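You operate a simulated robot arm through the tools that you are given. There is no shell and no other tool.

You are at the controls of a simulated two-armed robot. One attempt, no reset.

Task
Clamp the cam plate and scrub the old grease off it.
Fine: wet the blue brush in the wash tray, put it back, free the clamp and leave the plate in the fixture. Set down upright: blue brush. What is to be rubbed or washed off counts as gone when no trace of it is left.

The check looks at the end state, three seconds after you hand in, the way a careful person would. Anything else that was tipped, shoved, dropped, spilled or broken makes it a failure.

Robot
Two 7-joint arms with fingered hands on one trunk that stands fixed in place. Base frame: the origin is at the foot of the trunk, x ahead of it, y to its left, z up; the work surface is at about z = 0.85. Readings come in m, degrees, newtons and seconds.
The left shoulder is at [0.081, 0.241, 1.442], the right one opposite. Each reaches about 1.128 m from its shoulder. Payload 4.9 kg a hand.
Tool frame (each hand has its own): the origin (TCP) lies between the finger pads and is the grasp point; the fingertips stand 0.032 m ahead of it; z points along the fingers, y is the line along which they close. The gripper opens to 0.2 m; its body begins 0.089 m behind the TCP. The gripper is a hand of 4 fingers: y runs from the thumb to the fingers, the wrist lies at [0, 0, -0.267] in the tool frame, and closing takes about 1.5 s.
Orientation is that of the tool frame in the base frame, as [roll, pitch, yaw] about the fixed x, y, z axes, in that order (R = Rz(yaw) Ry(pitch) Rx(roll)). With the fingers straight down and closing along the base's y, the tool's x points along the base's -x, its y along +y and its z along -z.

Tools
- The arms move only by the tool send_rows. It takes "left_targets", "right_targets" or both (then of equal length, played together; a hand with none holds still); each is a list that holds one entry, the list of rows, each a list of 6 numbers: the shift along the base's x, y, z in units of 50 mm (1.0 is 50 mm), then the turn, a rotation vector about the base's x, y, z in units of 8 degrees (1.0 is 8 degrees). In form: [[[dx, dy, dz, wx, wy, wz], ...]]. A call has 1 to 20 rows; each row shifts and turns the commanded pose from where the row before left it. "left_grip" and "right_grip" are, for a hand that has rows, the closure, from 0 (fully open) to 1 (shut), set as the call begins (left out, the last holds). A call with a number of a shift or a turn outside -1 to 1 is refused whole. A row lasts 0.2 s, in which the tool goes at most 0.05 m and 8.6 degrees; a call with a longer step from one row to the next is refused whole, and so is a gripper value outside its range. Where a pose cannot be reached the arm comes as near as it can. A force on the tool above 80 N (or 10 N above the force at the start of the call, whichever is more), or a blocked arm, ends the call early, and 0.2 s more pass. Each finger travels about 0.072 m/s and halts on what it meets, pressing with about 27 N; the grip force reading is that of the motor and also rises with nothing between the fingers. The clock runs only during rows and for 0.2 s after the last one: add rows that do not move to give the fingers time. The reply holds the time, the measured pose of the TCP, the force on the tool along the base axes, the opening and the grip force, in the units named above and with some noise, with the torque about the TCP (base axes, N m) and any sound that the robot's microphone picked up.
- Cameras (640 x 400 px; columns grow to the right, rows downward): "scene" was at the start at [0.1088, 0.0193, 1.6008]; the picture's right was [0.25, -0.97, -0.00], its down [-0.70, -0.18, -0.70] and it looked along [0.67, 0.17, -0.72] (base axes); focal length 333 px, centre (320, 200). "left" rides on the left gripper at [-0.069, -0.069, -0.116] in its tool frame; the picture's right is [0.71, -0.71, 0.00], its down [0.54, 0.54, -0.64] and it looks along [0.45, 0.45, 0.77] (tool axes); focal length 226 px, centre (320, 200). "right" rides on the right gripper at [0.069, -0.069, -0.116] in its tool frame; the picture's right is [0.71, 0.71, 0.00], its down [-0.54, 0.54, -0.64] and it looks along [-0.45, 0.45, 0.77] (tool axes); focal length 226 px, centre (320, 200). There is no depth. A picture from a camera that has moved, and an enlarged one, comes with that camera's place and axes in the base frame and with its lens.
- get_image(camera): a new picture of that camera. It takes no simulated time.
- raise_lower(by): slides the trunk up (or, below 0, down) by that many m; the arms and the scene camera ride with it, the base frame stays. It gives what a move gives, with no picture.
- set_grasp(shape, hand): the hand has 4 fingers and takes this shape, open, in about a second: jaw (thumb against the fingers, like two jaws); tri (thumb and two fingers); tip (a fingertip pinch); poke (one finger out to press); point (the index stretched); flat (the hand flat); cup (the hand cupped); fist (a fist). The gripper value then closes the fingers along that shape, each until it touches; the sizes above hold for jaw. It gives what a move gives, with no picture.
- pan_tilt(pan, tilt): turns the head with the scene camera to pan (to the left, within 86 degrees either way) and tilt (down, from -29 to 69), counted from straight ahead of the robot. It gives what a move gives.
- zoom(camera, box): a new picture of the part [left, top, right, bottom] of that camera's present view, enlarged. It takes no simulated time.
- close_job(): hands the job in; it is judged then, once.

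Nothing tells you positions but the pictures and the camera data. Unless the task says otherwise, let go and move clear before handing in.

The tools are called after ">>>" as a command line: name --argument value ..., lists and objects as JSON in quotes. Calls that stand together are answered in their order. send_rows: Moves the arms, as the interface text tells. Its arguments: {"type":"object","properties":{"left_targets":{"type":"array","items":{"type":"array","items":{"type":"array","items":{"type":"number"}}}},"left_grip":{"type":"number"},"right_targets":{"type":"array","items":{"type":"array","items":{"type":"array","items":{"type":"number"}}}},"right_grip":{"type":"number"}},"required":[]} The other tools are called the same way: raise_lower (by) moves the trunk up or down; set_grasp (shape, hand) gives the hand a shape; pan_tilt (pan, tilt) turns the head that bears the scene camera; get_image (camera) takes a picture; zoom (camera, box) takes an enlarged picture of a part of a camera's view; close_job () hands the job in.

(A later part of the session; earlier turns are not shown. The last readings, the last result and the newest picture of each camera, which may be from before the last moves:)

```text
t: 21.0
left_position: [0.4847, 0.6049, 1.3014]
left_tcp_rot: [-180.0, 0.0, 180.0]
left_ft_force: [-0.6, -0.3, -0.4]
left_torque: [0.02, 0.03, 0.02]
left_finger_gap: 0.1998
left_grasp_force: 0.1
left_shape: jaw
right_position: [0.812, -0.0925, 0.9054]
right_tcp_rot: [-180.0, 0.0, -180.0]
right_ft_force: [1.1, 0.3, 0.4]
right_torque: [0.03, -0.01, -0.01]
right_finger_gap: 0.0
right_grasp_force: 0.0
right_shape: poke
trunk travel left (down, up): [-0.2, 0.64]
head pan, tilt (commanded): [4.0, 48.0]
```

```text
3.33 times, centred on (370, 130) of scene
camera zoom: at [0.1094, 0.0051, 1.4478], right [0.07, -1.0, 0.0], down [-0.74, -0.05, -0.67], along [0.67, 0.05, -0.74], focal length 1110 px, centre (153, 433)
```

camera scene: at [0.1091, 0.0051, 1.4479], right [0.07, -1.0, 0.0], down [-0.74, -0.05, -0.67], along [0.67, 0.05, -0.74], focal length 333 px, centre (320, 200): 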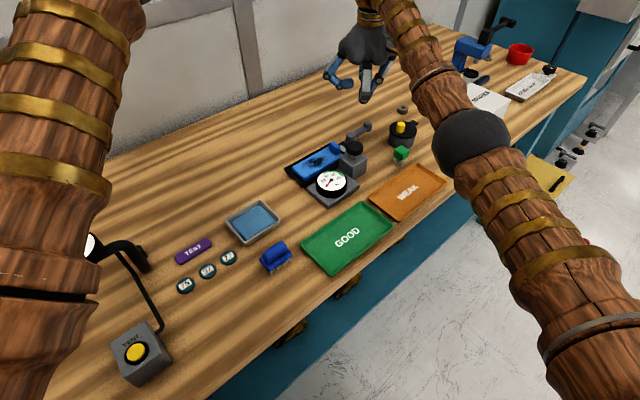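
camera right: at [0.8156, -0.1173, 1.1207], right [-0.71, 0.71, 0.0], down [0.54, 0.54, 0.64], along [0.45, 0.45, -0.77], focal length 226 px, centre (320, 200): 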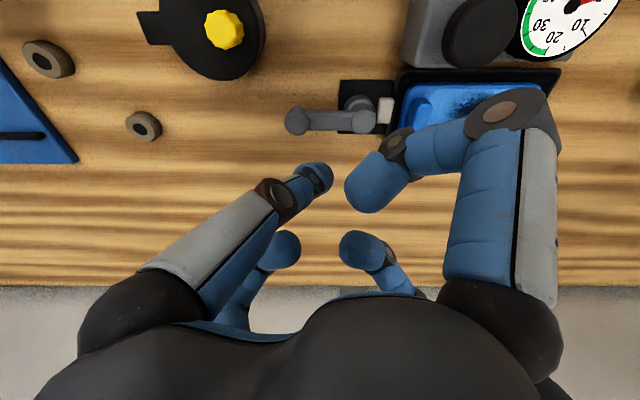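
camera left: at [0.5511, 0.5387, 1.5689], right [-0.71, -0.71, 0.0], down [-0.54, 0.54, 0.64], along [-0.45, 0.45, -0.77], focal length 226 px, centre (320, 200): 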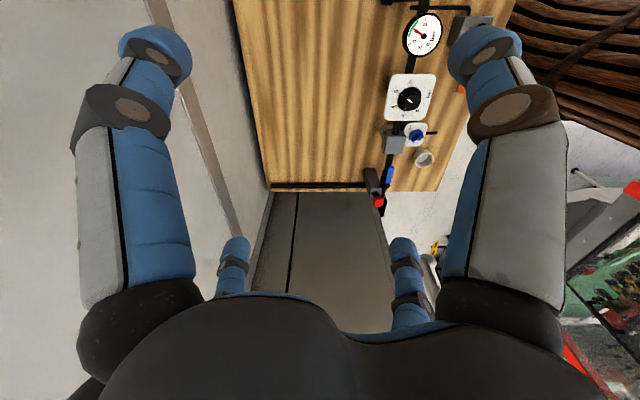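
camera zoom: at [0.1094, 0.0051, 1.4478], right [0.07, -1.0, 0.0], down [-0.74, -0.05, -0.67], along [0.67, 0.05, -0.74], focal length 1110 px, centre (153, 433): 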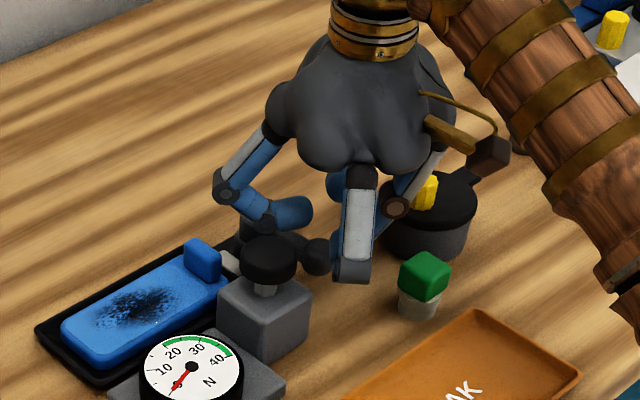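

The jaw hasn't visibly moved and there is still no resistance. I'll keep turning carefully.

>>> send_rows --right_targets '[[[-0.08, 0.04, 0, 0, 0, 0], [-0.08, 0.05, 0, 0, 0, 0], [-0.07, 0.05, 0, 0, 0, 0], [0, 0, 0, 0, 0, 0]]]'

>>> zoom --camera "right" --box '[240, 80, 440, 280]'

>>> zoom --camera "scene" --box '[300, 70, 440, 190]'

```text
t: 22.0
left_position: [0.4854, 0.6039, 1.3001]
left_tcp_rot: [179.9, -0.1, -180.0]
left_ft_force: [0.4, -0.2, 0.1]
left_torque: [0.0, -0.06, 0.01]
left_finger_gap: 0.1998
left_grasp_force: 0.0
left_shape: jaw
right_position: [0.8043, -0.0867, 0.9055]
right_tcp_rot: [180.0, 0.0, 179.8]
right_ft_force: [33.0, -13.8, 8.0]
right_torque: [-0.29, -0.71, 0.0]
right_finger_gap: 0.0002
right_grasp_force: 0.1
right_shape: poke
trunk travel left (down, up): [-0.2, 0.64]
head pan, tilt (commanded): [4.0, 48.0]
```

```text
2.00 times, centred on (340, 180) of right
camera zoom: at [0.735, -0.1552, 1.0225], right [-0.7, 0.71, 0.0], down [0.54, 0.54, 0.64], along [0.46, 0.45, -0.77], focal length 452 px, centre (280, 240)
```

zoom: 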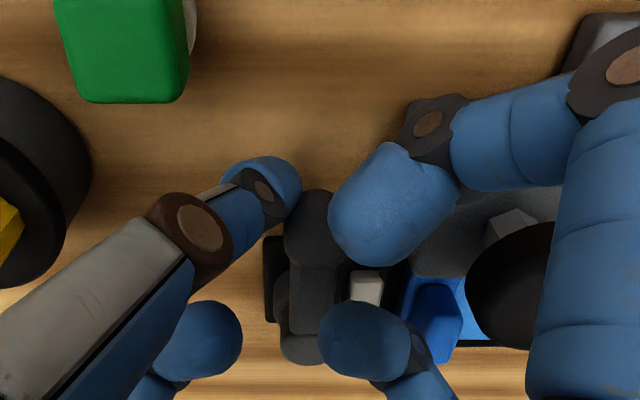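

```text
3.33 times, centred on (370, 130) of scene
camera zoom: at [0.1123, 0.0034, 1.4478], right [0.07, -1.0, 0.0], down [-0.74, -0.05, -0.67], along [0.67, 0.05, -0.74], focal length 1110 px, centre (153, 433)
```

zoom: 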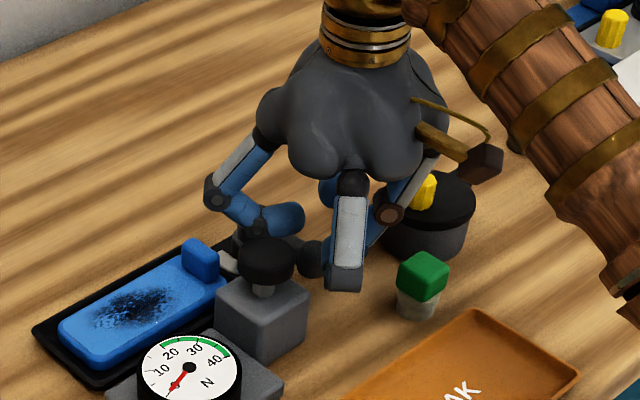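

The lever hit a firm stop after about 90° of turn. I'll back the finger off, lift and check how the jaw stands now.

>>> send_rows --right_targets '[[[0.15, -0.1, 0, 0, 0, 0], [0.15, -0.1, 0, 0, 0, 0], [0, 0, 0.6, 0, 0, 0], [0, 0, 0.8, 0, 0, 0], [0, 0, 0.8, 0, 0, 0], [0, -0.4, 0.3, 0, 0, 0], [0, 0, 0, 0, 0, 0]]]'

>>> zoom --camera "right" --box '[240, 60, 440, 220]'

>>> zoom --camera "scene" --box '[280, 110, 400, 210]'

>>> get_image --camera "right"

```text
t: 23.6
left_position: [0.4836, 0.6057, 1.302]
left_tcp_rot: [180.0, 0.1, 179.9]
left_ft_force: [-0.5, -0.5, 0.2]
left_torque: [-0.02, 0.03, -0.01]
left_finger_gap: 0.1999
left_grasp_force: 0.0
left_shape: jaw
right_position: [0.8166, -0.1132, 1.0303]
right_tcp_rot: [-179.8, -0.1, -179.9]
right_ft_force: [0.1, 0.5, 0.1]
right_torque: [0.0, -0.01, 0.01]
right_finger_gap: 0.0
right_grasp_force: 0.1
right_shape: poke
trunk travel left (down, up): [-0.2, 0.64]
head pan, tilt (commanded): [4.0, 48.0]
```

```text
2.50 times, centred on (340, 140) of right
camera zoom: at [0.7478, -0.1821, 1.1482], right [-0.71, 0.71, 0.0], down [0.54, 0.54, 0.64], along [0.45, 0.45, -0.77], focal length 565 px, centre (270, 350)
```

zoom: 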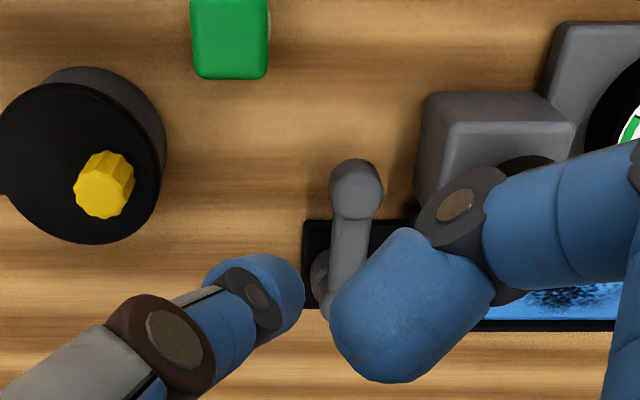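

```text
4.00 times, centred on (340, 160) of scene
camera zoom: at [0.1094, 0.0058, 1.4478], right [0.07, -1.0, 0.0], down [-0.74, -0.05, -0.67], along [0.67, 0.05, -0.74], focal length 1331 px, centre (240, 360)
```

zoom: 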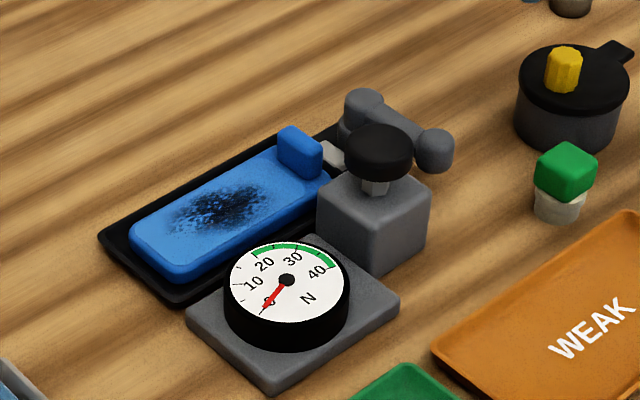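

```text
taken
camera right: at [0.7478, -0.1821, 1.1482], right [-0.71, 0.71, 0.0], down [0.54, 0.54, 0.64], along [0.45, 0.45, -0.77], focal length 226 px, centre (320, 200)
```

right: 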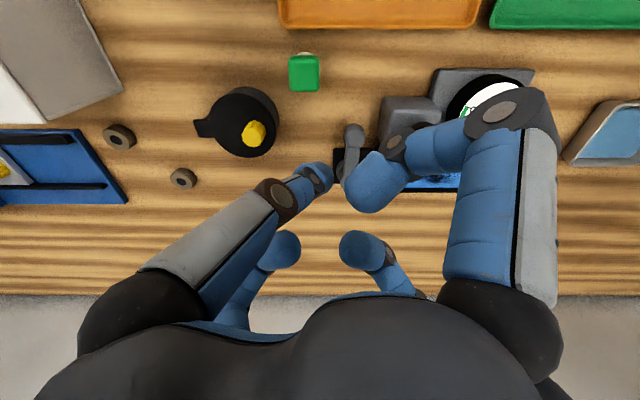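

The lever stays put at 90°. I'll zoom in to compare the jaw's position against the plate tab.

>>> zoom --camera "scene" --box '[340, 130, 400, 170]'

>>> send_rows --right_targets '[[[-0.3, -0.3, 0.5, 0, 0, 0], [-0.3, -0.5, 0.5, 0, 0, 0], [-0.3, -0.5, 0.5, 0, 0, 0], [0, 0, 0, 0, 0, 0]]]'

>>> set_grasp --shape "jaw" --hand "right"

>>> get_image --camera "right"

```text
10.00 times, centred on (370, 150) of scene
camera zoom: at [0.1094, 0.0058, 1.4478], right [0.07, -1.0, 0.0], down [-0.74, -0.05, -0.67], along [0.67, 0.05, -0.74], focal length 3328 px, centre (-180, 700)
```

zoom: 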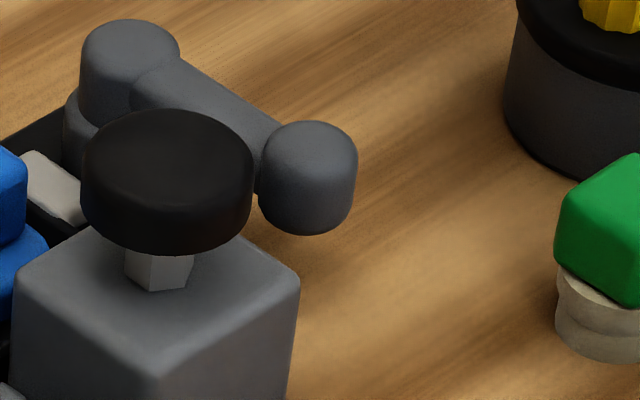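

```text
t: 24.6
left_position: [0.4855, 0.6065, 1.3003]
left_tcp_rot: [180.0, 0.0, 180.0]
left_ft_force: [0.0, 0.3, -1.2]
left_torque: [0.0, 0.01, -0.01]
left_finger_gap: 0.2
left_grasp_force: 0.0
left_shape: jaw
right_position: [0.7708, -0.1786, 1.106]
right_tcp_rot: [-179.9, -0.1, 180.0]
right_ft_force: [-0.1, -0.5, -0.4]
right_torque: [-0.03, 0.03, 0.04]
right_finger_gap: 0.0
right_grasp_force: 0.1
right_shape: poke
trunk travel left (down, up): [-0.2, 0.64]
head pan, tilt (commanded): [4.0, 48.0]
```

```text
t: 25.5
left_position: [0.4853, 0.6055, 1.3007]
left_tcp_rot: [180.0, 0.1, 180.0]
left_ft_force: [0.2, 0.7, 1.0]
left_torque: [0.02, 0.01, -0.02]
left_finger_gap: 0.1999
left_grasp_force: 0.1
left_shape: jaw
right_position: [0.77, -0.1799, 1.1055]
right_tcp_rot: [180.0, 0.0, -179.9]
right_ft_force: [0.1, -0.8, 0.6]
right_torque: [0.01, 0.0, 0.0]
right_finger_gap: 0.1999
right_grasp_force: 0.0
right_shape: jaw
trunk travel left (down, up): [-0.2, 0.64]
head pan, tilt (commanded): [4.0, 48.0]
```

```text
taken
camera right: at [0.7011, -0.2482, 1.2229], right [-0.71, 0.71, 0.0], down [0.54, 0.54, 0.64], along [0.45, 0.45, -0.77], focal length 226 px, centre (320, 200)
```

right: 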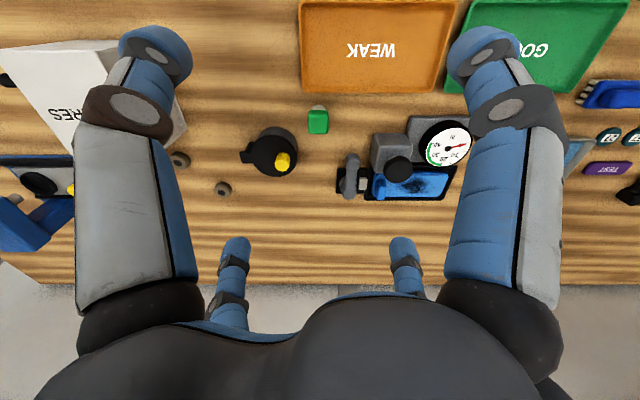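

>>> zoom --camera "right" --box '[320, 130, 480, 230]'

>>> zoom --camera "right" --box '[335, 145, 415, 210]'

```text
4.00 times, centred on (400, 180) of right
camera zoom: at [0.7011, -0.2482, 1.2229], right [-0.71, 0.71, 0.0], down [0.54, 0.54, 0.64], along [0.45, 0.45, -0.77], focal length 904 px, centre (0, 280)
```

zoom: 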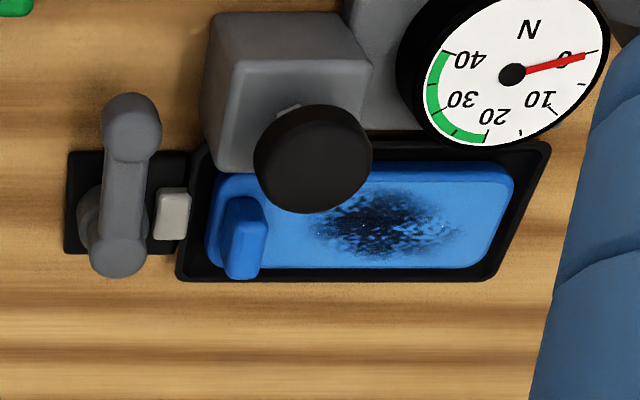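

```text
6.15 times, centred on (375, 178) of right
camera zoom: at [0.7011, -0.2482, 1.2229], right [-0.71, 0.71, 0.0], down [0.54, 0.54, 0.64], along [0.45, 0.45, -0.77], focal length 1391 px, centre (-18, 338)
```

zoom: 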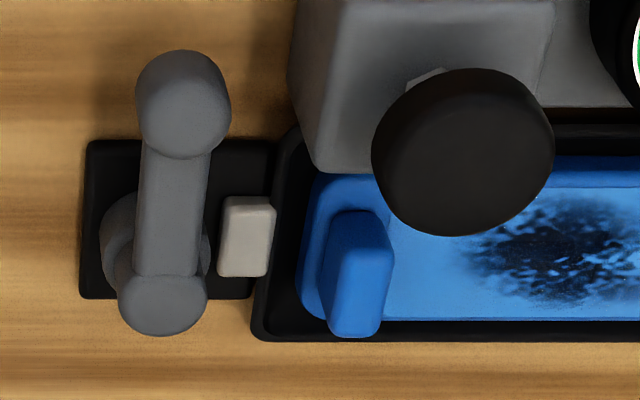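

The lever is at a clean 90° from where it began, but I can't tell yet whether the jaw has moved. I'll take the same zoom as before the turn and compare.

>>> zoom --camera "scene" --box '[300, 70, 440, 190]'

>>> zoom --camera "scene" --box '[280, 130, 400, 210]'

```text
3.33 times, centred on (370, 130) of scene
camera zoom: at [0.109, 0.0049, 1.4479], right [0.07, -1.0, 0.0], down [-0.74, -0.05, -0.67], along [0.67, 0.05, -0.74], focal length 1110 px, centre (153, 433)
```

zoom: 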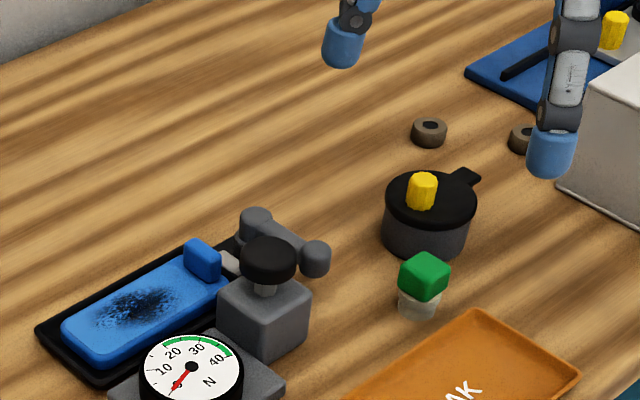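

```text
5.00 times, centred on (340, 170) of scene
camera zoom: at [0.109, 0.0049, 1.4479], right [0.07, -1.0, 0.0], down [-0.74, -0.05, -0.67], along [0.67, 0.05, -0.74], focal length 1664 px, centre (220, 350)
```

zoom: 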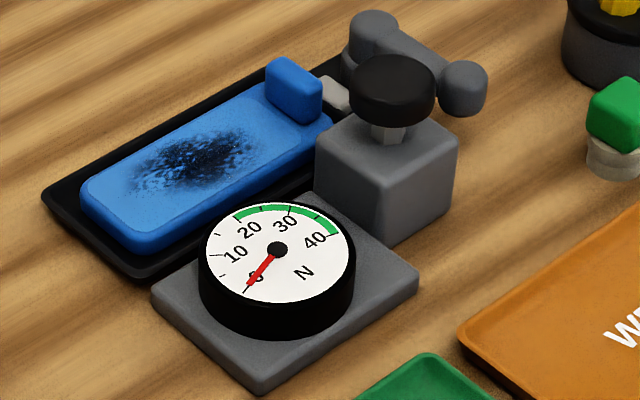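

The lever spans exactly 90° between its two stops, so it is fully over. The jaw hardly moves, so scrubbing will show whether the plate really holds. Now I'll look closely at the brush and tray.

>>> zoom --camera "scene" --box '[210, 190, 330, 290]'

>>> zoom --camera "scene" --box '[250, 230, 310, 280]'

>>> zoom --camera "right" --box '[540, 60, 640, 160]'

```text
4.00 times, centred on (270, 240) of scene
camera zoom: at [0.109, 0.0049, 1.4479], right [0.07, -1.0, 0.0], down [-0.74, -0.05, -0.67], along [0.67, 0.05, -0.74], focal length 1331 px, centre (520, 40)
```

zoom: 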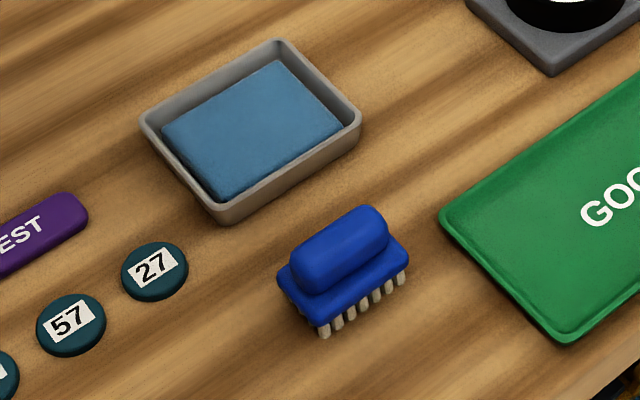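

```text
8.00 times, centred on (280, 255) of scene
camera zoom: at [0.109, 0.0049, 1.4479], right [0.07, -1.0, 0.0], down [-0.74, -0.05, -0.67], along [0.67, 0.05, -0.74], focal length 2663 px, centre (640, -240)
```

zoom: 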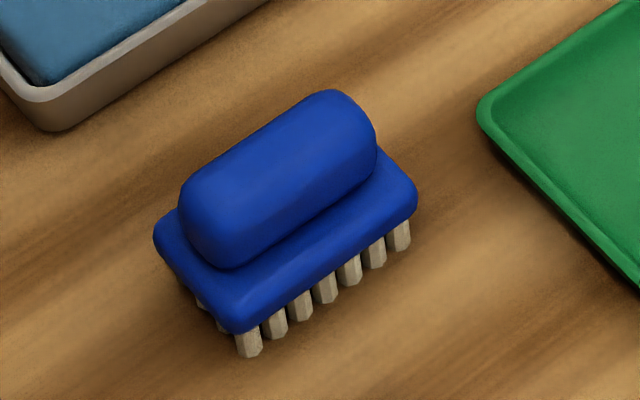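

```text
4.00 times, centred on (590, 110) of right
camera zoom: at [0.7011, -0.2482, 1.2229], right [-0.71, 0.71, 0.0], down [0.54, 0.54, 0.64], along [0.45, 0.45, -0.77], focal length 904 px, centre (-760, 560)
```

zoom: 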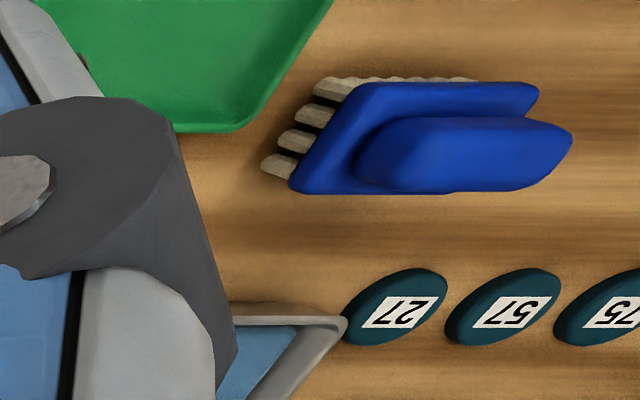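

The brush is aligned with the bench, its handle centred at about (0.468, 0.120) with the top near z 0.893. I'll watch the jaw shape close in the air to learn how the four fingers meet.

>>> send_rows --right_targets '[[[0, 0, 0, 0, 0, 0], [0, 0, 0, 0, 0, 0], [0, 0, 0, 0, 0, 0], [0, 0, 0, 0, 0, 0], [0, 0, 0, 0, 0, 0], [0, 0, 0, 0, 0, 0], [0, 0, 0, 0, 0, 0], [0, 0, 0, 0, 0, 0]]]' --right_grip 0.8

>>> get_image --camera "right"

>>> zoom --camera "scene" --box '[320, 0, 480, 120]'

```text
t: 27.3
left_position: [0.4841, 0.6056, 1.3013]
left_tcp_rot: [180.0, 0.1, -180.0]
left_ft_force: [0.3, -0.6, -0.2]
left_torque: [-0.03, 0.0, 0.01]
left_finger_gap: 0.1999
left_grasp_force: 0.1
left_shape: jaw
right_position: [0.7708, -0.1805, 1.1064]
right_tcp_rot: [180.0, 0.0, 180.0]
right_ft_force: [0.3, -0.8, -0.5]
right_torque: [0.0, 0.02, 0.02]
right_finger_gap: 0.0402
right_grasp_force: 0.0
right_shape: jaw
trunk travel left (down, up): [-0.2, 0.64]
head pan, tilt (commanded): [4.0, 48.0]
```

```text
taken
camera right: at [0.7013, -0.248, 1.2228], right [-0.71, 0.71, 0.0], down [0.54, 0.54, 0.64], along [0.45, 0.45, -0.77], focal length 226 px, centre (320, 200)
```

right: 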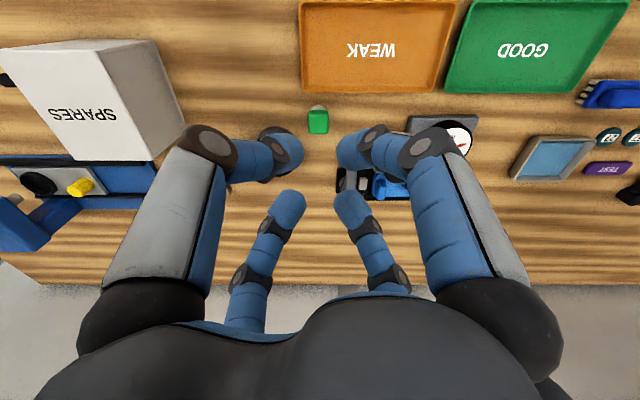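

```text
3.33 times, centred on (400, 60) of scene
camera zoom: at [0.1092, 0.005, 1.4478], right [0.07, -1.0, 0.0], down [-0.74, -0.05, -0.67], along [0.67, 0.05, -0.74], focal length 1110 px, centre (53, 667)
```

zoom: 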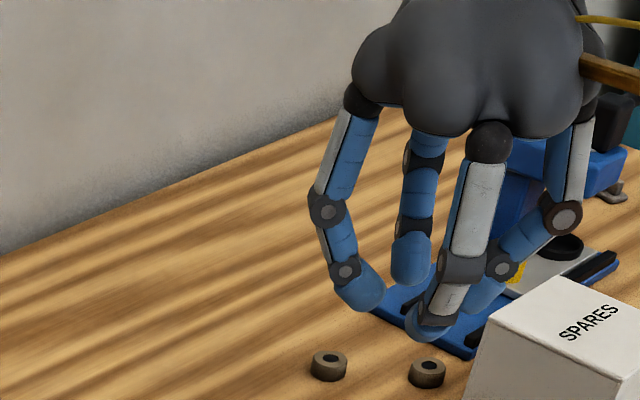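

All four fingers close evenly towards the centre, which should cage the brush handle. I'll raise the trunk back up and bring the right hand over the brush, turned 45° to match it.

>>> raise_lower --by 0.15

>>> send_rows --right_targets '[[[-0.604, 0.6, -0.2, 0, 0, 0.5625], [-0.604, 0.6, -0.2, 0, 0, 0.5625], [-0.604, 0.6, -0.2, 0, 0, 0.5625], [-0.604, 0.6, -0.2, 0, 0, 0.5625], [-0.604, 0.6, -0.2, 0, 0, 0.5625], [-0.604, 0.6, -0.2, 0, 0, 0.5625], [-0.604, 0.6, -0.2, 0, 0, 0.5625], [-0.604, 0.6, -0.2, 0, 0, 0.5625], [-0.604, 0.6, -0.2, 0, 0, 0.5625], [-0.604, 0.6, -0.2, 0, 0, 0.5625], [0, 0, 0, 0, 0, 0]]]' --right_grip 0.5

>>> get_image --camera "scene"

>>> get_image --camera "right"

```text
t: 29.0
left_position: [0.4848, 0.605, 1.4507]
left_tcp_rot: [-180.0, 0.0, 180.0]
left_ft_force: [-0.4, -0.7, -0.2]
left_torque: [0.01, 0.0, 0.0]
left_finger_gap: 0.1996
left_grasp_force: 0.0
left_shape: jaw
right_position: [0.7706, -0.1795, 1.2553]
right_tcp_rot: [-180.0, 0.0, -179.9]
right_ft_force: [0.4, 0.8, -0.7]
right_torque: [0.0, 0.03, -0.01]
right_finger_gap: 0.0403
right_grasp_force: 0.1
right_shape: jaw
trunk travel left (down, up): [-0.35, 0.49]
head pan, tilt (commanded): [4.0, 48.0]
```

```text
t: 31.4
left_position: [0.4834, 0.6036, 1.4524]
left_tcp_rot: [180.0, 0.0, 179.9]
left_ft_force: [-0.1, 0.2, -0.3]
left_torque: [0.04, 0.02, -0.02]
left_finger_gap: 0.1999
left_grasp_force: 0.0
left_shape: jaw
right_position: [0.4686, 0.1189, 1.1554]
right_tcp_rot: [-179.9, 0.0, -135.0]
right_ft_force: [0.5, 0.8, -0.2]
right_torque: [0.01, -0.01, -0.01]
right_finger_gap: 0.0996
right_grasp_force: 0.0
right_shape: jaw
trunk travel left (down, up): [-0.35, 0.49]
head pan, tilt (commanded): [4.0, 48.0]
```

```text
taken
camera scene: at [0.1095, 0.0041, 1.5978], right [0.07, -1.0, 0.0], down [-0.74, -0.05, -0.67], along [0.67, 0.05, -0.74], focal length 333 px, centre (320, 200)
```

scene: 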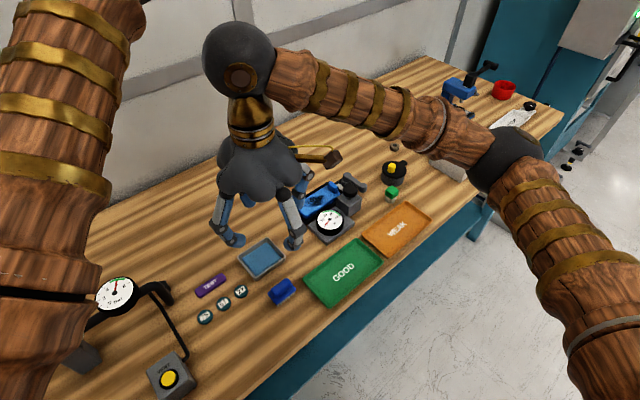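

```text
taken
camera right: at [0.4681, 0.0239, 1.2734], right [-1.0, 0.0, 0.0], down [0.0, 0.77, 0.64], along [0.0, 0.64, -0.77], focal length 226 px, centre (320, 200)
```

right: 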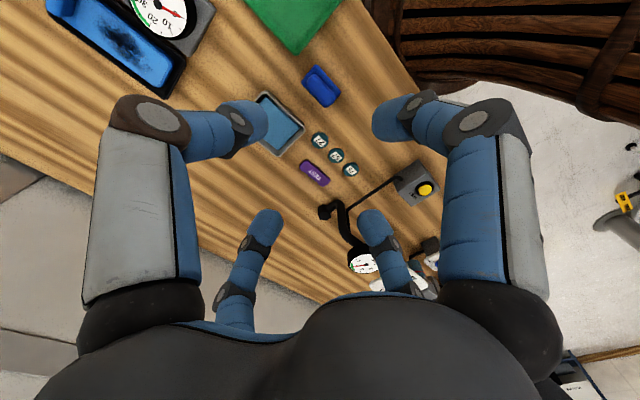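

The elbow stays out to the right, well clear. I'll zoom on the brush from the hand camera to line up precisely.

>>> zoom --camera "right" --box '[280, 50, 360, 120]'

>>> zoom --camera "right" --box '[60, 0, 240, 120]'

```text
5.71 times, centred on (320, 85) of right
camera zoom: at [0.4681, 0.0239, 1.2734], right [-1.0, 0.0, 0.0], down [0.0, 0.77, 0.64], along [0.0, 0.64, -0.77], focal length 1292 px, centre (320, 857)
```

zoom: 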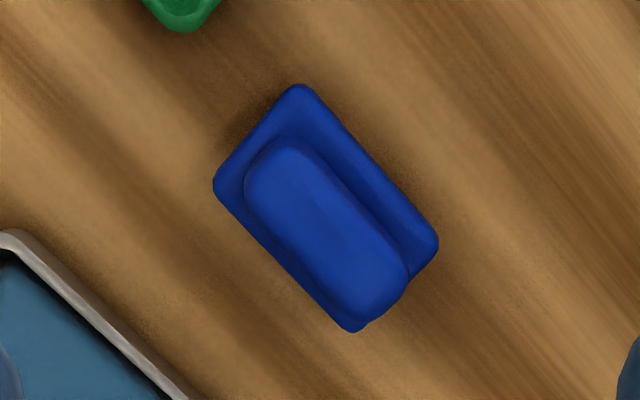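

```text
3.33 times, centred on (150, 60) of right
camera zoom: at [0.4681, 0.0239, 1.2734], right [-1.0, 0.0, 0.0], down [0.0, 0.77, 0.64], along [0.0, 0.64, -0.77], focal length 754 px, centre (887, 667)
```

zoom: 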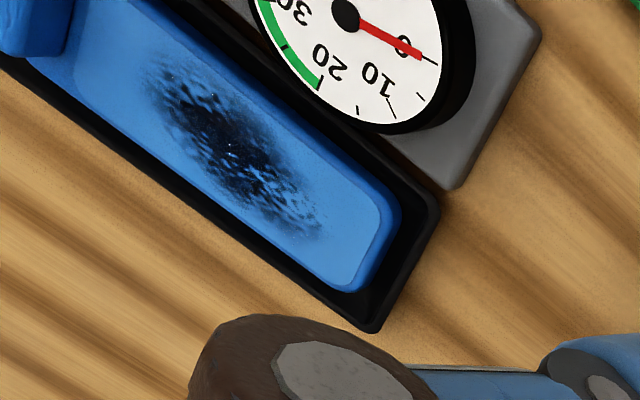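

The brush centre is (0.466, 0.1185), with a base about 56 × 36 mm at -45°. I'll descend over it in two stages with the fingers part open.

>>> send_rows --right_targets '[[[-0.05, 0, -0.8, 0, 0, 0], [0, 0, -0.9, 0, 0, 0], [0, 0, -0.9, 0, 0, 0], [0, 0, -0.9, 0, 0, 0], [0, 0, -0.8, 0, 0, 0], [0, 0, 0, 0, 0, 0]]]' --right_grip 0.55

>>> get_image --camera "right"

>>> zoom --camera "scene" --box '[200, 200, 360, 320]'

```text
t: 32.8
left_position: [0.4848, 0.6055, 1.4523]
left_tcp_rot: [180.0, 0.1, -179.9]
left_ft_force: [0.0, -0.1, 0.0]
left_torque: [-0.02, -0.01, 0.01]
left_finger_gap: 0.1999
left_grasp_force: 0.1
left_shape: jaw
right_position: [0.4681, 0.121, 0.9393]
right_tcp_rot: [179.9, 0.0, -135.1]
right_ft_force: [0.1, 0.8, 0.1]
right_torque: [0.04, -0.01, -0.02]
right_finger_gap: 0.0905
right_grasp_force: 0.1
right_shape: jaw
trunk travel left (down, up): [-0.35, 0.49]
head pan, tilt (commanded): [4.0, 48.0]
```

```text
taken
camera right: at [0.466, 0.0241, 1.0573], right [-1.0, 0.0, 0.0], down [0.0, 0.77, 0.64], along [0.0, 0.64, -0.77], focal length 226 px, centre (320, 200)
```

right: 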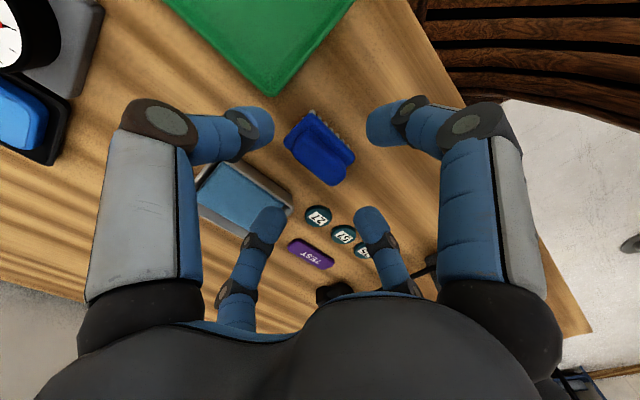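

```text
3.33 times, centred on (280, 260) of scene
camera zoom: at [0.109, 0.0053, 1.5979], right [0.07, -1.0, 0.0], down [-0.74, -0.05, -0.67], along [0.67, 0.05, -0.74], focal length 1110 px, centre (453, 0)
```

zoom: 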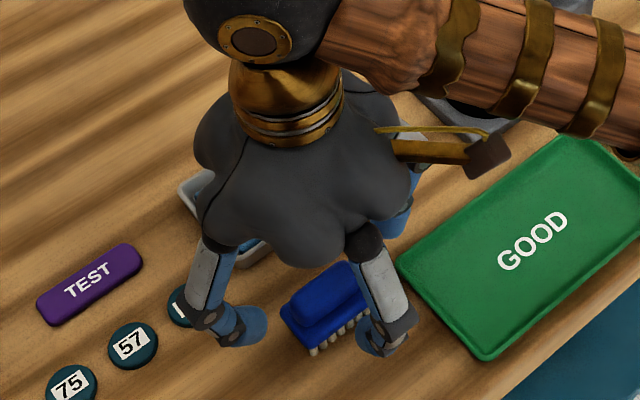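

The hand is centred on the brush within a few millimetres. I'll lower the last bit and close on the handle.

>>> send_rows --right_targets '[[[-0.02, -0.05, -0.3, 0, 0, 0], [0, 0, -0.3, 0, 0, 0], [0, 0, -0.04, 0, 0, 0], [0, 0, 0, 0, 0, 0]]]'

>>> get_image --camera "right"

>>> zoom --camera "scene" --box '[220, 240, 340, 330]'

```text
t: 33.8
left_position: [0.4834, 0.6052, 1.452]
left_tcp_rot: [-180.0, 0.0, 179.9]
left_ft_force: [0.2, -0.2, -0.5]
left_torque: [0.02, 0.03, 0.02]
left_finger_gap: 0.1998
left_grasp_force: 0.1
left_shape: jaw
right_position: [0.4648, 0.1167, 0.9097]
right_tcp_rot: [180.0, 0.0, -135.1]
right_ft_force: [-0.4, 0.7, 0.4]
right_torque: [0.03, -0.02, -0.04]
right_finger_gap: 0.0904
right_grasp_force: 0.0
right_shape: jaw
trunk travel left (down, up): [-0.35, 0.49]
head pan, tilt (commanded): [4.0, 48.0]
```

```text
taken
camera right: at [0.4647, 0.0209, 1.0258], right [-1.0, 0.0, 0.0], down [0.0, 0.77, 0.64], along [0.0, 0.64, -0.77], focal length 226 px, centre (320, 200)
```

right: 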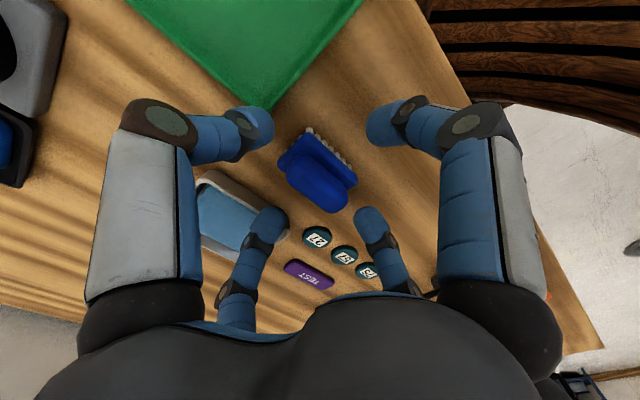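

```text
4.44 times, centred on (280, 285) of scene
camera zoom: at [0.1091, 0.005, 1.5978], right [0.07, -1.0, 0.0], down [-0.74, -0.05, -0.67], along [0.67, 0.05, -0.74], focal length 1479 px, centre (498, -178)
```

zoom: 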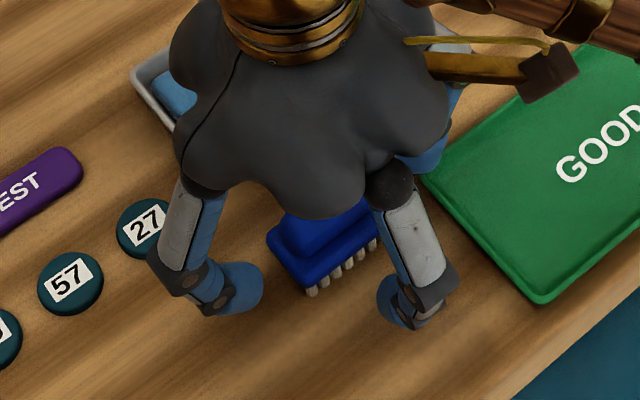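

It is well centred. I'll lower 3 mm more and close.

>>> send_rows --right_targets '[[[0, 0, -0.06, 0, 0, 0], [0, 0, 0, 0, 0, 0]]]'

>>> send_rows --right_targets '[[[0, 0, 0, 0, 0, 0], [0, 0, 0, 0, 0, 0], [0, 0, 0, 0, 0, 0], [0, 0, 0, 0, 0, 0], [0, 0, 0, 0, 0, 0], [0, 0, 0, 0, 0, 0], [0, 0, 0, 0, 0, 0], [0, 0, 0, 0, 0, 0]]]' --right_grip 1.0

>>> get_image --camera "right"

>>> zoom --camera "scene" --box '[220, 240, 340, 330]'

```text
t: 34.4
left_position: [0.4835, 0.6052, 1.4518]
left_tcp_rot: [180.0, -0.1, -180.0]
left_ft_force: [0.5, 0.7, -0.2]
left_torque: [-0.02, 0.02, -0.03]
left_finger_gap: 0.2003
left_grasp_force: 0.0
left_shape: jaw
right_position: [0.4649, 0.1171, 0.9051]
right_tcp_rot: [180.0, 0.0, -134.9]
right_ft_force: [0.0, -1.1, 0.2]
right_torque: [0.01, 0.03, -0.02]
right_finger_gap: 0.0904
right_grasp_force: 0.0
right_shape: jaw
trunk travel left (down, up): [-0.35, 0.49]
head pan, tilt (commanded): [4.0, 48.0]
```

```text
t: 36.2
left_position: [0.484, 0.6061, 1.4515]
left_tcp_rot: [-179.9, 0.1, -180.0]
left_ft_force: [0.0, 0.3, 1.2]
left_torque: [0.03, 0.01, -0.03]
left_finger_gap: 0.2
left_grasp_force: 0.1
left_shape: jaw
right_position: [0.4653, 0.1175, 0.9066]
right_tcp_rot: [180.0, 0.0, -135.0]
right_ft_force: [-0.3, 1.2, 7.0]
right_torque: [0.2, 0.1, 0.01]
right_finger_gap: 0.0405
right_grasp_force: 27.1
right_shape: jaw
trunk travel left (down, up): [-0.35, 0.49]
head pan, tilt (commanded): [4.0, 48.0]
```

```text
taken
camera right: at [0.4645, 0.0211, 1.0231], right [-1.0, 0.0, 0.0], down [0.0, 0.77, 0.64], along [0.0, 0.64, -0.77], focal length 226 px, centre (320, 200)
```

right: 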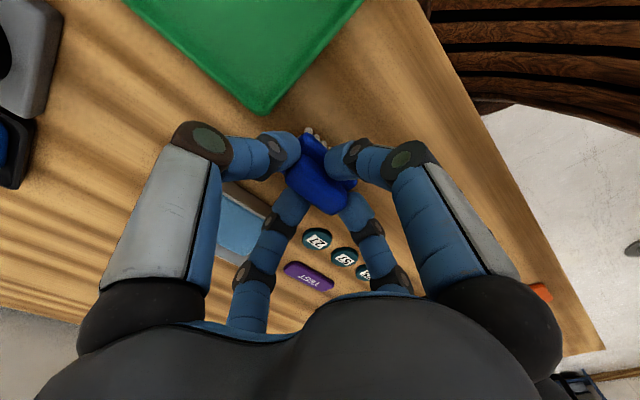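

```text
4.44 times, centred on (280, 285) of scene
camera zoom: at [0.1086, 0.0051, 1.5979], right [0.07, -1.0, 0.0], down [-0.74, -0.05, -0.67], along [0.67, 0.05, -0.74], focal length 1479 px, centre (498, -178)
```

zoom: 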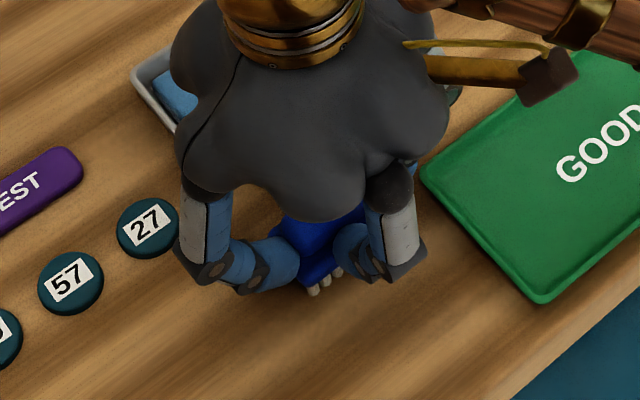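

The fingers have closed on the handle with 27 N of grip. I'll lift slowly and check the hold.

>>> send_rows --right_targets '[[[0, 0, 0.2, 0, 0, 0], [0, 0, 0.4, 0, 0, 0], [0, 0, 0.5, 0, 0, 0], [0, 0, 0.5, 0, 0, 0], [0, 0, 0, 0, 0, 0]]]'

>>> get_image --camera "right"

>>> zoom --camera "scene" --box '[220, 220, 340, 310]'

```text
t: 37.4
left_position: [0.4838, 0.6049, 1.4515]
left_tcp_rot: [179.9, -0.1, -180.0]
left_ft_force: [-0.5, 0.0, 0.1]
left_torque: [-0.01, -0.02, 0.0]
left_finger_gap: 0.1997
left_grasp_force: 0.1
left_shape: jaw
right_position: [0.4656, 0.1173, 0.9853]
right_tcp_rot: [-180.0, -0.1, -135.0]
right_ft_force: [-0.5, -0.5, -1.1]
right_torque: [0.0, -0.02, -0.03]
right_finger_gap: 0.0399
right_grasp_force: 26.8
right_shape: jaw
trunk travel left (down, up): [-0.35, 0.49]
head pan, tilt (commanded): [4.0, 48.0]
```

```text
taken
camera right: at [0.4643, 0.0206, 1.1024], right [-1.0, 0.0, 0.0], down [0.0, 0.77, 0.64], along [0.0, 0.64, -0.77], focal length 226 px, centre (320, 200)
```

right: 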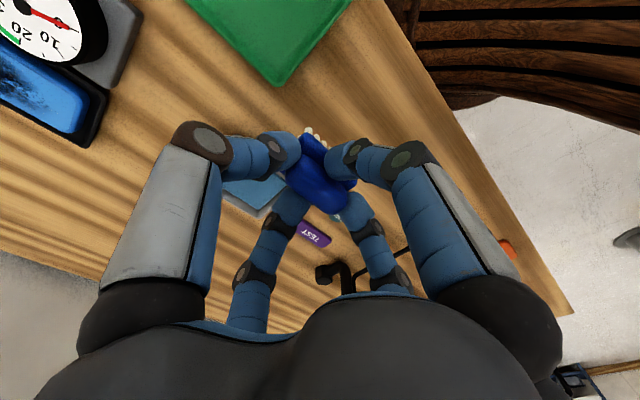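

```text
4.44 times, centred on (280, 265) of scene
camera zoom: at [0.1091, 0.005, 1.5978], right [0.07, -1.0, 0.0], down [-0.74, -0.05, -0.67], along [0.67, 0.05, -0.74], focal length 1479 px, centre (498, -89)
```

zoom: 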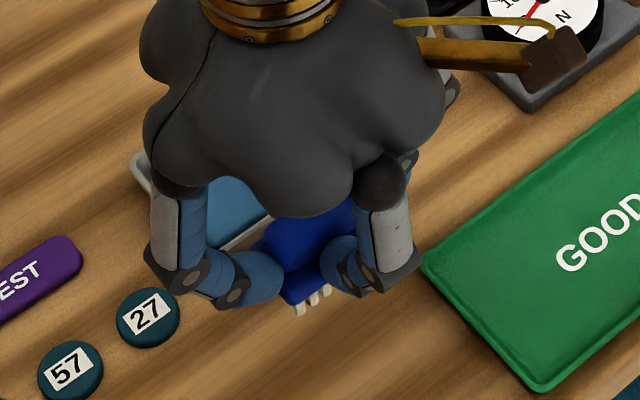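

The brush is held firmly. In the hand, its bristle tips are about 57 mm below the TCP. The wash tray is centred near (0.550, 0.182), so I'll move over it.

>>> send_rows --right_targets '[[[0.42, 0.32, 0, 0, 0, 0], [0.42, 0.32, 0, 0, 0, 0], [0.42, 0.32, 0, 0, 0, 0], [0.43, 0.33, 0, 0, 0, 0], [0, 0, 0, 0, 0, 0]]]'

>>> zoom --camera "scene" --box '[200, 190, 340, 300]'

>>> get_image --camera "right"

>>> get_image --camera "left"

```text
t: 38.6
left_position: [0.4831, 0.6045, 1.4511]
left_tcp_rot: [-180.0, -0.1, -180.0]
left_ft_force: [0.6, -0.3, 0.1]
left_torque: [-0.02, 0.01, -0.04]
left_finger_gap: 0.1998
left_grasp_force: 0.2
left_shape: jaw
right_position: [0.5502, 0.1825, 0.9873]
right_tcp_rot: [179.9, 0.0, -135.0]
right_ft_force: [0.2, -0.4, -0.8]
right_torque: [0.0, -0.01, 0.0]
right_finger_gap: 0.04
right_grasp_force: 27.1
right_shape: jaw
trunk travel left (down, up): [-0.35, 0.49]
head pan, tilt (commanded): [4.0, 48.0]
```

```text
3.64 times, centred on (270, 245) of scene
camera zoom: at [0.109, 0.0046, 1.5979], right [0.07, -1.0, 0.0], down [-0.74, -0.05, -0.67], along [0.67, 0.05, -0.74], focal length 1210 px, centre (502, 36)
```

zoom: 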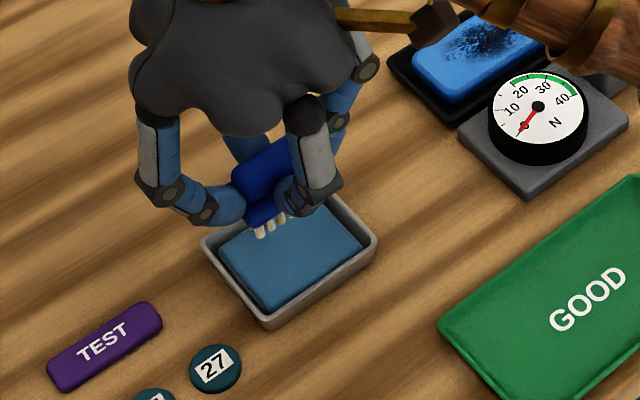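

```text
taken
camera right: at [0.5495, 0.0855, 1.103], right [-1.0, 0.0, 0.0], down [0.0, 0.77, 0.64], along [0.0, 0.64, -0.77], focal length 226 px, centre (320, 200)
```

right: 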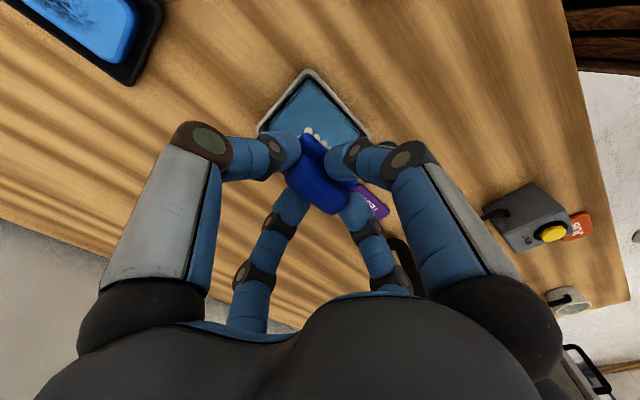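

```text
taken
camera left: at [0.5532, 0.5374, 1.5684], right [-0.71, -0.71, 0.0], down [-0.54, 0.54, 0.64], along [-0.45, 0.45, -0.77], focal length 226 px, centre (320, 200)
```

left: 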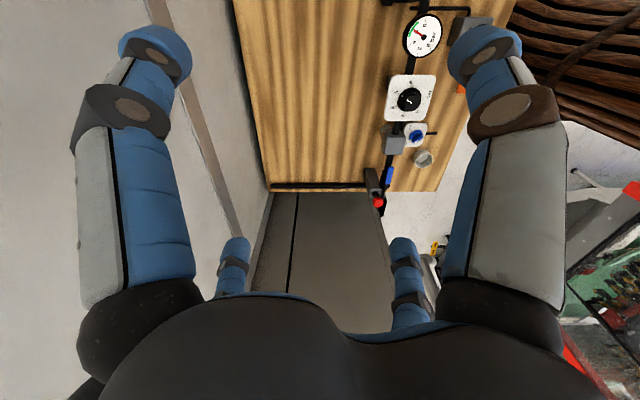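

I'm centred over the tray. I'll lower the bristles into the water gently, watching the force.

>>> send_rows --right_targets '[[[0, 0, -0.5, 0, 0, 0], [0, 0, -0.4, 0, 0, 0], [0, 0, -0.2, 0, 0, 0], [0, 0, -0.2, 0, 0, 0], [0, 0, 0, 0, 0, 0]]]'

>>> zoom --camera "scene" --box '[200, 190, 340, 300]'

>>> zoom --camera "right" --box '[230, 60, 410, 220]'

```text
t: 39.8
left_position: [0.4826, 0.6058, 1.4519]
left_tcp_rot: [-180.0, 0.2, -180.0]
left_ft_force: [0.1, -0.7, -0.3]
left_torque: [-0.04, 0.01, 0.01]
left_finger_gap: 0.2001
left_grasp_force: 0.0
left_shape: jaw
right_position: [0.5496, 0.1818, 0.9233]
right_tcp_rot: [180.0, 0.2, -135.0]
right_ft_force: [-1.0, -0.3, 28.6]
right_torque: [0.17, 0.25, 0.01]
right_finger_gap: 0.0403
right_grasp_force: 27.1
right_shape: jaw
trunk travel left (down, up): [-0.35, 0.49]
head pan, tilt (commanded): [4.0, 48.0]
```

```text
3.64 times, centred on (270, 245) of scene
camera zoom: at [0.1073, 0.0046, 1.5985], right [0.07, -1.0, 0.0], down [-0.74, -0.05, -0.67], along [0.67, 0.05, -0.74], focal length 1210 px, centre (502, 36)
```

zoom: 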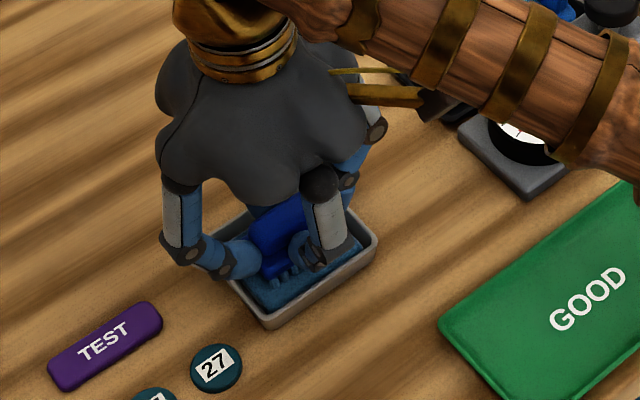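

```text
2.50 times, centred on (320, 140) of right
camera zoom: at [0.5484, 0.0848, 1.0397], right [-1.0, 0.0, 0.0], down [0.0, 0.76, 0.64], along [0.0, 0.64, -0.76], focal length 565 px, centre (320, 350)
```

zoom: 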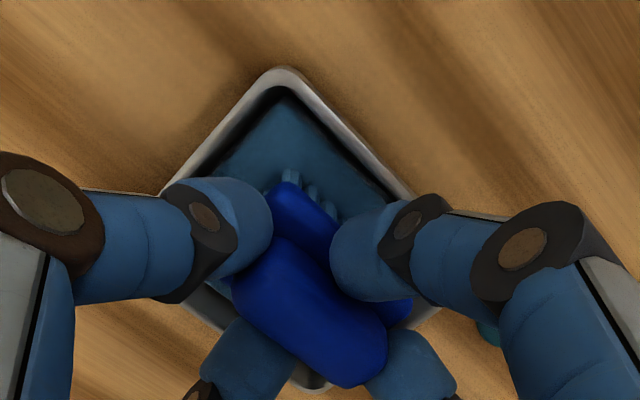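

The bristles have turned blue, so they're wet, but I'm pressing at 28 N. I'll ease up and lift out.

>>> send_rows --right_targets '[[[0, 0, 0.1, 0, 0, 0], [0, 0, 0, 0, 0, 0], [0, 0, 0, 0, 0, 0]]]'

>>> send_rows --right_targets '[[[0, 0, 0.3, 0, 0, 0], [0, 0, 0.5, 0, 0, 0], [0, 0, 0.5, 0, 0, 0], [0, 0, 0, 0, 0, 0]]]'

>>> zoom --camera "scene" --box '[200, 190, 340, 300]'

>>> zoom --camera "right" --box '[230, 60, 410, 220]'

```text
t: 40.6
left_position: [0.4835, 0.6045, 1.4511]
left_tcp_rot: [180.0, 0.0, -179.9]
left_ft_force: [0.4, -0.2, 0.8]
left_torque: [-0.02, -0.01, 0.02]
left_finger_gap: 0.2
left_grasp_force: 0.0
left_shape: jaw
right_position: [0.5485, 0.182, 0.9253]
right_tcp_rot: [179.9, -0.1, -135.0]
right_ft_force: [0.4, 0.6, -0.3]
right_torque: [-0.01, 0.0, -0.07]
right_finger_gap: 0.0399
right_grasp_force: 27.1
right_shape: jaw
trunk travel left (down, up): [-0.35, 0.49]
head pan, tilt (commanded): [4.0, 48.0]
```

```text
t: 41.6
left_position: [0.483, 0.6051, 1.4518]
left_tcp_rot: [-180.0, -0.1, 180.0]
left_ft_force: [-0.2, -0.3, 1.0]
left_torque: [0.03, 0.0, 0.03]
left_finger_gap: 0.1997
left_grasp_force: 0.0
left_shape: jaw
right_position: [0.5491, 0.1815, 0.9911]
right_tcp_rot: [-179.9, 0.0, -135.0]
right_ft_force: [-0.5, -0.7, -1.1]
right_torque: [0.01, 0.0, -0.03]
right_finger_gap: 0.04
right_grasp_force: 26.9
right_shape: jaw
trunk travel left (down, up): [-0.35, 0.49]
head pan, tilt (commanded): [4.0, 48.0]
```

```text
3.64 times, centred on (270, 245) of scene
camera zoom: at [0.1091, 0.0053, 1.5978], right [0.07, -1.0, 0.0], down [-0.74, -0.05, -0.67], along [0.67, 0.05, -0.74], focal length 1210 px, centre (502, 36)
```

zoom: 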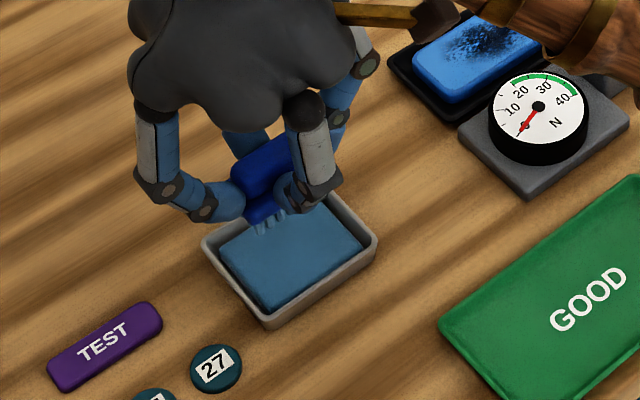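

```text
2.50 times, centred on (320, 140) of right
camera zoom: at [0.5488, 0.0854, 1.1077], right [-1.0, 0.0, 0.0], down [0.0, 0.77, 0.64], along [0.0, 0.64, -0.77], focal length 565 px, centre (320, 350)
```

zoom: 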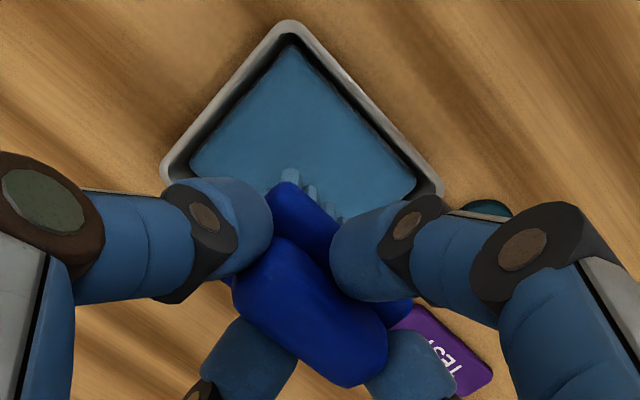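

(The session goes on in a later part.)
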